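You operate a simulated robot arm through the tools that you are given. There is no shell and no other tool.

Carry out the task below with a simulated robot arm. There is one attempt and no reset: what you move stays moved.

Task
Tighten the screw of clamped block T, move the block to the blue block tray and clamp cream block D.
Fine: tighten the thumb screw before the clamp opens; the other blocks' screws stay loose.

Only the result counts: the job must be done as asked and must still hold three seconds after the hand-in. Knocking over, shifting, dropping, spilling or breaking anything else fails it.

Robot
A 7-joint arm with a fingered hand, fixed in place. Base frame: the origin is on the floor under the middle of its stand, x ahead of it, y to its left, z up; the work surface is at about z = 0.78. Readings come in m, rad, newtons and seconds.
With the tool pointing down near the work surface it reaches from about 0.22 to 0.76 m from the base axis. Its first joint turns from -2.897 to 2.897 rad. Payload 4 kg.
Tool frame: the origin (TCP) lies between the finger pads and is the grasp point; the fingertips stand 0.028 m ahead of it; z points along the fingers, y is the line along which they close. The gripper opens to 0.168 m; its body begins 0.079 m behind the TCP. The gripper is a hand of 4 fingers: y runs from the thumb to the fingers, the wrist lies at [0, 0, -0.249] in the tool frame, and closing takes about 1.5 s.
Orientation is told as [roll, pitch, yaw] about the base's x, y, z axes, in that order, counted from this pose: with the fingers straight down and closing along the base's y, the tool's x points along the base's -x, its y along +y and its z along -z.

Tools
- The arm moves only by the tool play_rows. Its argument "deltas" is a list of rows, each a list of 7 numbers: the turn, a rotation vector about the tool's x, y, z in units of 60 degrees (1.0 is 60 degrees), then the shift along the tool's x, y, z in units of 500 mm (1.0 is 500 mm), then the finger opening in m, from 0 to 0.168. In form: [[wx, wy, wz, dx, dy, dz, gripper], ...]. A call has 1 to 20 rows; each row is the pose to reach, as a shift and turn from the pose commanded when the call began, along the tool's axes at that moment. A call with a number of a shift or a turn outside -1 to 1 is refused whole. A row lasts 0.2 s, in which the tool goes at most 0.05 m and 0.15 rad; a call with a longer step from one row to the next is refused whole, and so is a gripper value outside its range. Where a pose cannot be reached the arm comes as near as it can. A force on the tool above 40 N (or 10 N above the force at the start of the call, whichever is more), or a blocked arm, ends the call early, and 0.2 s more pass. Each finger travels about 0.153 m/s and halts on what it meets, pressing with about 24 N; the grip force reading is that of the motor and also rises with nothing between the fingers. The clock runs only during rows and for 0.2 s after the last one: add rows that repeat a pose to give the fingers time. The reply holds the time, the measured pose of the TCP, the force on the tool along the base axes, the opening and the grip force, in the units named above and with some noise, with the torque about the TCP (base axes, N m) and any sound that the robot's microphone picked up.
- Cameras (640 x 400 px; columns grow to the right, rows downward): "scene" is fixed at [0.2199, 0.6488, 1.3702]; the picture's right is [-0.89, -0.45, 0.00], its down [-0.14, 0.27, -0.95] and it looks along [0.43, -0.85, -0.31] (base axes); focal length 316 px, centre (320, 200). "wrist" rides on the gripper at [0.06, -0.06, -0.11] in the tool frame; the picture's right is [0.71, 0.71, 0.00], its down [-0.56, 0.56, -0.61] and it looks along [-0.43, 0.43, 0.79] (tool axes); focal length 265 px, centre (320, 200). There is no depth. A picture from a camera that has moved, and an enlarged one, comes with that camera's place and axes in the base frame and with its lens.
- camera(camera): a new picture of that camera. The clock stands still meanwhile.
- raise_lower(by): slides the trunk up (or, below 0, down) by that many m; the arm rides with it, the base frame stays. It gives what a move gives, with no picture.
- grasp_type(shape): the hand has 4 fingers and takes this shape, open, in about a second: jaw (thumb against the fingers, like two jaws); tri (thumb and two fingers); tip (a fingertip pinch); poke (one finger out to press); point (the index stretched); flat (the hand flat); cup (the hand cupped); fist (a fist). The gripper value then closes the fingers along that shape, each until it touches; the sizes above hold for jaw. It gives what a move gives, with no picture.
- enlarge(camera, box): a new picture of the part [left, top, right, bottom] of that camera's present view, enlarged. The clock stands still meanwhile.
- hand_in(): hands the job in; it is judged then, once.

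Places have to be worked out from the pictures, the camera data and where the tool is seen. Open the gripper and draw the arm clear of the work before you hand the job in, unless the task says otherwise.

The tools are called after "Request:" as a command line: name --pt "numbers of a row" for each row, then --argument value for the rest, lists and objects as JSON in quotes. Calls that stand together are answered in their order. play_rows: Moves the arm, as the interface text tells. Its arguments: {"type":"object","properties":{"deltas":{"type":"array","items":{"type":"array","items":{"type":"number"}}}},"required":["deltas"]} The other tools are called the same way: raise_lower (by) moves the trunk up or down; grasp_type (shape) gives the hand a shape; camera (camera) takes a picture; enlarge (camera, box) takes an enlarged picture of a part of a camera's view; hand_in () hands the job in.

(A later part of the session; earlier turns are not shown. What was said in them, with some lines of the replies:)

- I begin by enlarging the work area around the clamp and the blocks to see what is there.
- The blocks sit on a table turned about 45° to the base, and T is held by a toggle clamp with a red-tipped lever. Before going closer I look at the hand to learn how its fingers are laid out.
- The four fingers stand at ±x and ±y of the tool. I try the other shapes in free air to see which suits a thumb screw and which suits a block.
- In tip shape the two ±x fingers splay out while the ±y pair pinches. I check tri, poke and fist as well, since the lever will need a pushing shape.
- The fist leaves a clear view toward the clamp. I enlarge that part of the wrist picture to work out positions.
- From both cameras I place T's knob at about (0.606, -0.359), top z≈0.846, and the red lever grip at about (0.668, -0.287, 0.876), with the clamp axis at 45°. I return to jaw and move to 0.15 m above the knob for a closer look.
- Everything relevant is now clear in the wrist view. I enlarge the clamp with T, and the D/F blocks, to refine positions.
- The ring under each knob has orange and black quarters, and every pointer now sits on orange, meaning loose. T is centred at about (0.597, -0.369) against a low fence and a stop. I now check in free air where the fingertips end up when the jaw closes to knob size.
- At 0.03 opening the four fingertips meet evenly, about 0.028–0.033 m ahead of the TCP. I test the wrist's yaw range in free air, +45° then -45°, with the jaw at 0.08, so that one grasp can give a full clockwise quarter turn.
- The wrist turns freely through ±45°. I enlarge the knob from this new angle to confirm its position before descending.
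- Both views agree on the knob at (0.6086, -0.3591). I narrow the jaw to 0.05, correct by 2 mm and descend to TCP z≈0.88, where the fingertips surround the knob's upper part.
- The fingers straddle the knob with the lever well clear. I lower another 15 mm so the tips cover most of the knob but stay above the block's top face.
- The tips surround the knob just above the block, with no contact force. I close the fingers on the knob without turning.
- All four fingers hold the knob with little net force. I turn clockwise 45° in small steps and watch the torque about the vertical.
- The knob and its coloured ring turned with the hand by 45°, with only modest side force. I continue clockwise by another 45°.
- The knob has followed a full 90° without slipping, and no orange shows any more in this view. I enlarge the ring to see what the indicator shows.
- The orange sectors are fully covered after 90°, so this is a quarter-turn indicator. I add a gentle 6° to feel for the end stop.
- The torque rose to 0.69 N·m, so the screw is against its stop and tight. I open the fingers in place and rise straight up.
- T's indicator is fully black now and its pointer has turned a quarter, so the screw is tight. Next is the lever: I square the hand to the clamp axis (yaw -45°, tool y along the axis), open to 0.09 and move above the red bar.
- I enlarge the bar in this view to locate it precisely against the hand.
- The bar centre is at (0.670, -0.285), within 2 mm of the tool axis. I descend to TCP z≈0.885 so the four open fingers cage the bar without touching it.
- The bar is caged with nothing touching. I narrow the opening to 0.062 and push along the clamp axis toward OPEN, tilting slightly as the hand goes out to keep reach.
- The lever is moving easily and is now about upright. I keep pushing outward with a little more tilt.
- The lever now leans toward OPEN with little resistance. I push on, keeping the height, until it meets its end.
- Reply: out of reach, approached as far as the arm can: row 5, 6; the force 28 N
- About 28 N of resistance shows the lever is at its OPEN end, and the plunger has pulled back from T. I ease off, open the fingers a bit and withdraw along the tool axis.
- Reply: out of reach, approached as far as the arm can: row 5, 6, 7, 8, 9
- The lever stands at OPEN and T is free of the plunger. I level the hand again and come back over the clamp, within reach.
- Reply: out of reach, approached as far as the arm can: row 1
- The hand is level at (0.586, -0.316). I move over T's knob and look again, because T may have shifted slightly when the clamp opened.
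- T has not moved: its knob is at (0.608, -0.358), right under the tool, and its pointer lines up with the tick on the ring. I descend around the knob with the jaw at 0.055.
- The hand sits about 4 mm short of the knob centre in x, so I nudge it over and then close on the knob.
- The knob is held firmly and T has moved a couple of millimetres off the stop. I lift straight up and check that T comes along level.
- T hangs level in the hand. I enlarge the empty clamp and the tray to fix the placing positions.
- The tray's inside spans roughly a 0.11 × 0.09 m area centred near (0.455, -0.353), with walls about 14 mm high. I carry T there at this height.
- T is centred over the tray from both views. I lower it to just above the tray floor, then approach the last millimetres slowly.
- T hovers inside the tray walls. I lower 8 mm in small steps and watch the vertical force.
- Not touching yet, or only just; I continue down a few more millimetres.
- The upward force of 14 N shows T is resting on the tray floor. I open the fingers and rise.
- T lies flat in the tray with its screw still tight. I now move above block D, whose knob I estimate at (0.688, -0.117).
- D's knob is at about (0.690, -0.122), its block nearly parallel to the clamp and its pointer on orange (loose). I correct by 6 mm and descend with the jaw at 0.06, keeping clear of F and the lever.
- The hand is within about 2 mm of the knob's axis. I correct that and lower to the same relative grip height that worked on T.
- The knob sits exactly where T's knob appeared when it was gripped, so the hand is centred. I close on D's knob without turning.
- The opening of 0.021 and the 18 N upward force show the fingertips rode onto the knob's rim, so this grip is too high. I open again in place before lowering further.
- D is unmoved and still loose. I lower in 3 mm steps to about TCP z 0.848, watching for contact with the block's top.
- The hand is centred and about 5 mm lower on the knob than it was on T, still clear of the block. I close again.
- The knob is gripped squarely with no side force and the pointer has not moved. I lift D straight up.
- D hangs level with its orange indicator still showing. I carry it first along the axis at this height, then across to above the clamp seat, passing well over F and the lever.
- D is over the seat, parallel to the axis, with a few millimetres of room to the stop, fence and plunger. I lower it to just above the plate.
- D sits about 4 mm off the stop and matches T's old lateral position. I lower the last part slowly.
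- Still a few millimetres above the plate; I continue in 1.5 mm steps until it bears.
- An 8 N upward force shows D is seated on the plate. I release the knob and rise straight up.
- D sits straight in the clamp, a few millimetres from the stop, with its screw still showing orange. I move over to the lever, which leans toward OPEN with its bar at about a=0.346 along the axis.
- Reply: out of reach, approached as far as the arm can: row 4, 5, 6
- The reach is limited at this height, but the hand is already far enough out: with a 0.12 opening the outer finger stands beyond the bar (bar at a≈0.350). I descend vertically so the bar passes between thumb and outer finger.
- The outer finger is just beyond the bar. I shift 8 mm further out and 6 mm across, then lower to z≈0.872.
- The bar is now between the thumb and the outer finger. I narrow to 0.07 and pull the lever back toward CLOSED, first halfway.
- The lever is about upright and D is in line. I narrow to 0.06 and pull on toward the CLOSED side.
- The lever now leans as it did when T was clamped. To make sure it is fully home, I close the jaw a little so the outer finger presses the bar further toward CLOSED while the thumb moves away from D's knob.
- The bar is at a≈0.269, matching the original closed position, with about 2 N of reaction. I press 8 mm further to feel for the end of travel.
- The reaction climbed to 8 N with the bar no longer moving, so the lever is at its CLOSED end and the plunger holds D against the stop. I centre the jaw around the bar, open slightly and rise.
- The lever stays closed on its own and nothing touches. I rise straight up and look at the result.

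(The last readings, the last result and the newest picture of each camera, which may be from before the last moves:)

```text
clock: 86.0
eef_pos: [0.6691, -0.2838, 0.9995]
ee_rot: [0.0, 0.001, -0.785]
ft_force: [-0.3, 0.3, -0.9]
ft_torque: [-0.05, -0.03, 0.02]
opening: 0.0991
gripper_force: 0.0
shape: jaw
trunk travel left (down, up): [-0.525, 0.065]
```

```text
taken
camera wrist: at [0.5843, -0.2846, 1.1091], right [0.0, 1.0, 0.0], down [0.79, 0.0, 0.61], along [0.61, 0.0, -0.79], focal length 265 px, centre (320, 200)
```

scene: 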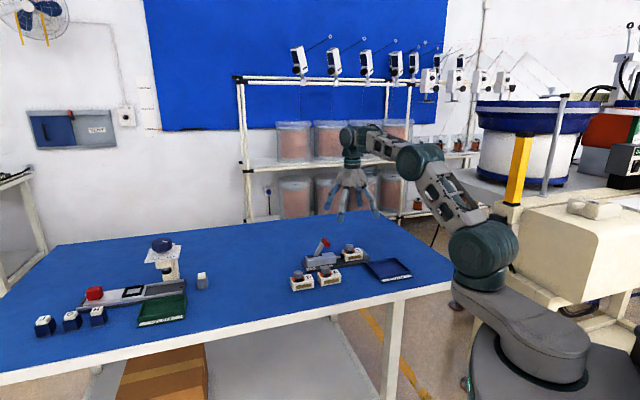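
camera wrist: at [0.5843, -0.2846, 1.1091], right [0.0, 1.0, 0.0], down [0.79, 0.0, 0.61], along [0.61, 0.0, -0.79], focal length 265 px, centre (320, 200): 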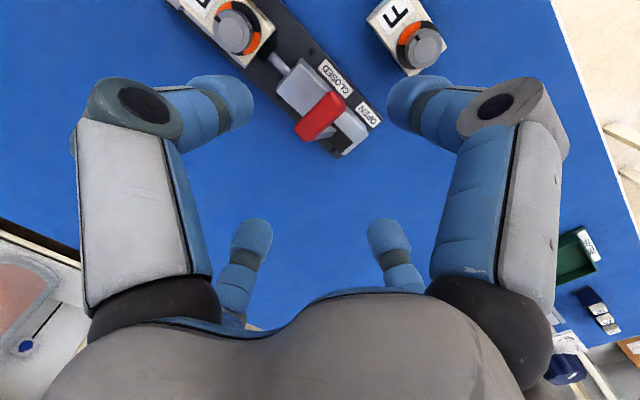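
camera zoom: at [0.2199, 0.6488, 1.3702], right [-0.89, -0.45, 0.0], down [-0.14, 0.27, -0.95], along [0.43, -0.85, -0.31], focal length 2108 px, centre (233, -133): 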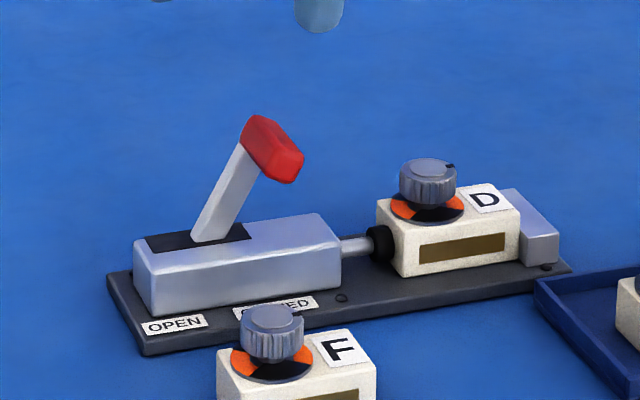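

The lever, plunger and D now look just as they did when T was clamped; D's and F's screws still show orange. I draw the arm back clear of the work.

Request:
play_rows --pt "0 0 0 0 0 -0.06 0.1" --pt "0 0 0 0.03 -0.02 -0.12 0.12" --pt "0 0 0 0.09 -0.06 -0.17 0.14" --pt "0 0 0 0.15 -0.1 -0.2 0.16" --pt "0 0 0 0.21 -0.14 -0.23 0.168" --pt "0 0 0 0.27 -0.18 -0.26 0.168" --pt "0 0 0 0.33 -0.22 -0.268 0.168" --pt "0 0 0 0.4 -0.26 -0.268 0.168" --pt "0 0 0 0.46 -0.29 -0.268 0.168" --pt "0 0 0 0.47 -0.29 -0.268 0.168" --pt "0 0 0 0.47 -0.29 -0.268 0.168"

Request:
camera --camera "scene"

Request:
enlarge --camera "scene" --box '[270, 220, 430, 320]'

Request:
enlarge --camera "scene" --box '[320, 230, 416, 290]'

```text
clock: 88.4
eef_pos: [0.3994, -0.2239, 1.1355]
ee_rot: [0.0, 0.0, -0.785]
ft_force: [0.5, 0.9, -0.2]
ft_torque: [0.01, 0.0, 0.02]
opening: 0.1678
gripper_force: 0.1
shape: jaw
out of reach, approached as far as the arm can: row 1, 2
trunk travel left (down, up): [-0.525, 0.065]
```

```text
taken
```

scene: 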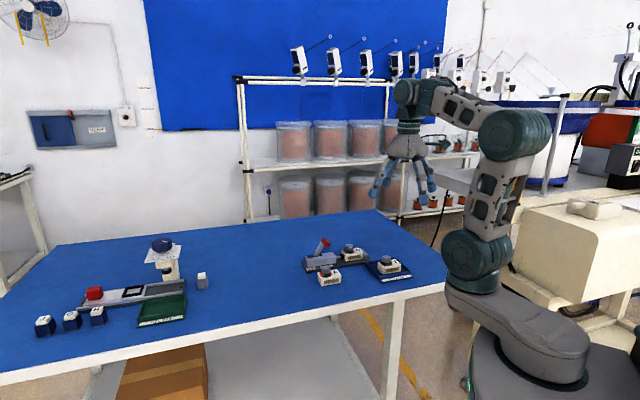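

```text
4.00 times, centred on (350, 270) of scene
camera zoom: at [0.2199, 0.6488, 1.3702], right [-0.89, -0.45, 0.0], down [-0.14, 0.27, -0.95], along [0.43, -0.85, -0.31], focal length 1265 px, centre (200, -80)
```

zoom: 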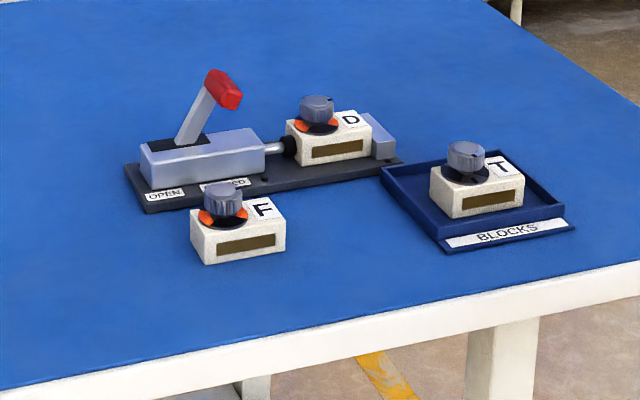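

```text
6.67 times, centred on (368, 260) of scene
camera zoom: at [0.2199, 0.6488, 1.3702], right [-0.89, -0.45, 0.0], down [-0.14, 0.27, -0.95], along [0.43, -0.85, -0.31], focal length 2108 px, centre (0, -200)
```

zoom: 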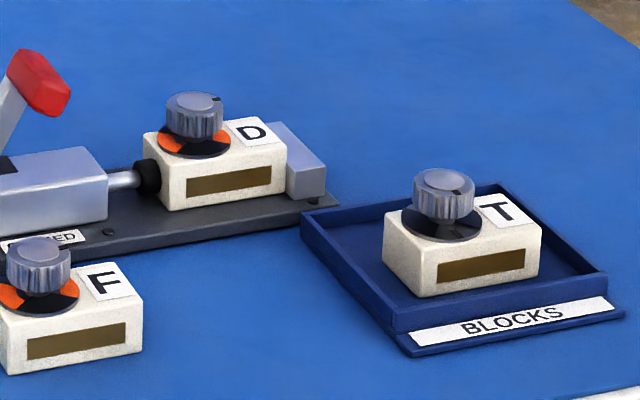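

The final pictures show what the task asked for:
- **T:** lying in the blue tray with its screw tight (ring all black).
- **D:** clamped against the stop, with the lever at CLOSED and its screw still loose.
- **F:** not moved, and its screw still loose.

The hand is open and clear of the work, so I hand in the job.

Request:
hand_in

```text
The job is handed in.
```

The job is handed in. I don't have the verdict; this is what the last pictures and readings showed:

- **Block T:** I turned its thumb screw clockwise a quarter turn until it hit its stop, while T was still clamped. T now lies flat in the blue block tray with its indicator fully black, so the screw is tight.
- **Block D:** It sits in the clamp against the stop with the lever at CLOSED, in the same place T was held. I carried it by its knob without turning it. Its indicator still shows orange, so the screw is loose.
- **Block F and the rest:** F is where it was and still loose, and nothing else looks shifted or knocked over.

My first grip on D's knob was too high and pressed down on it with about 18 N. I let go and gripped it lower; D had not moved and its screw had not turned.

The hand is open and the arm is clear of the work.
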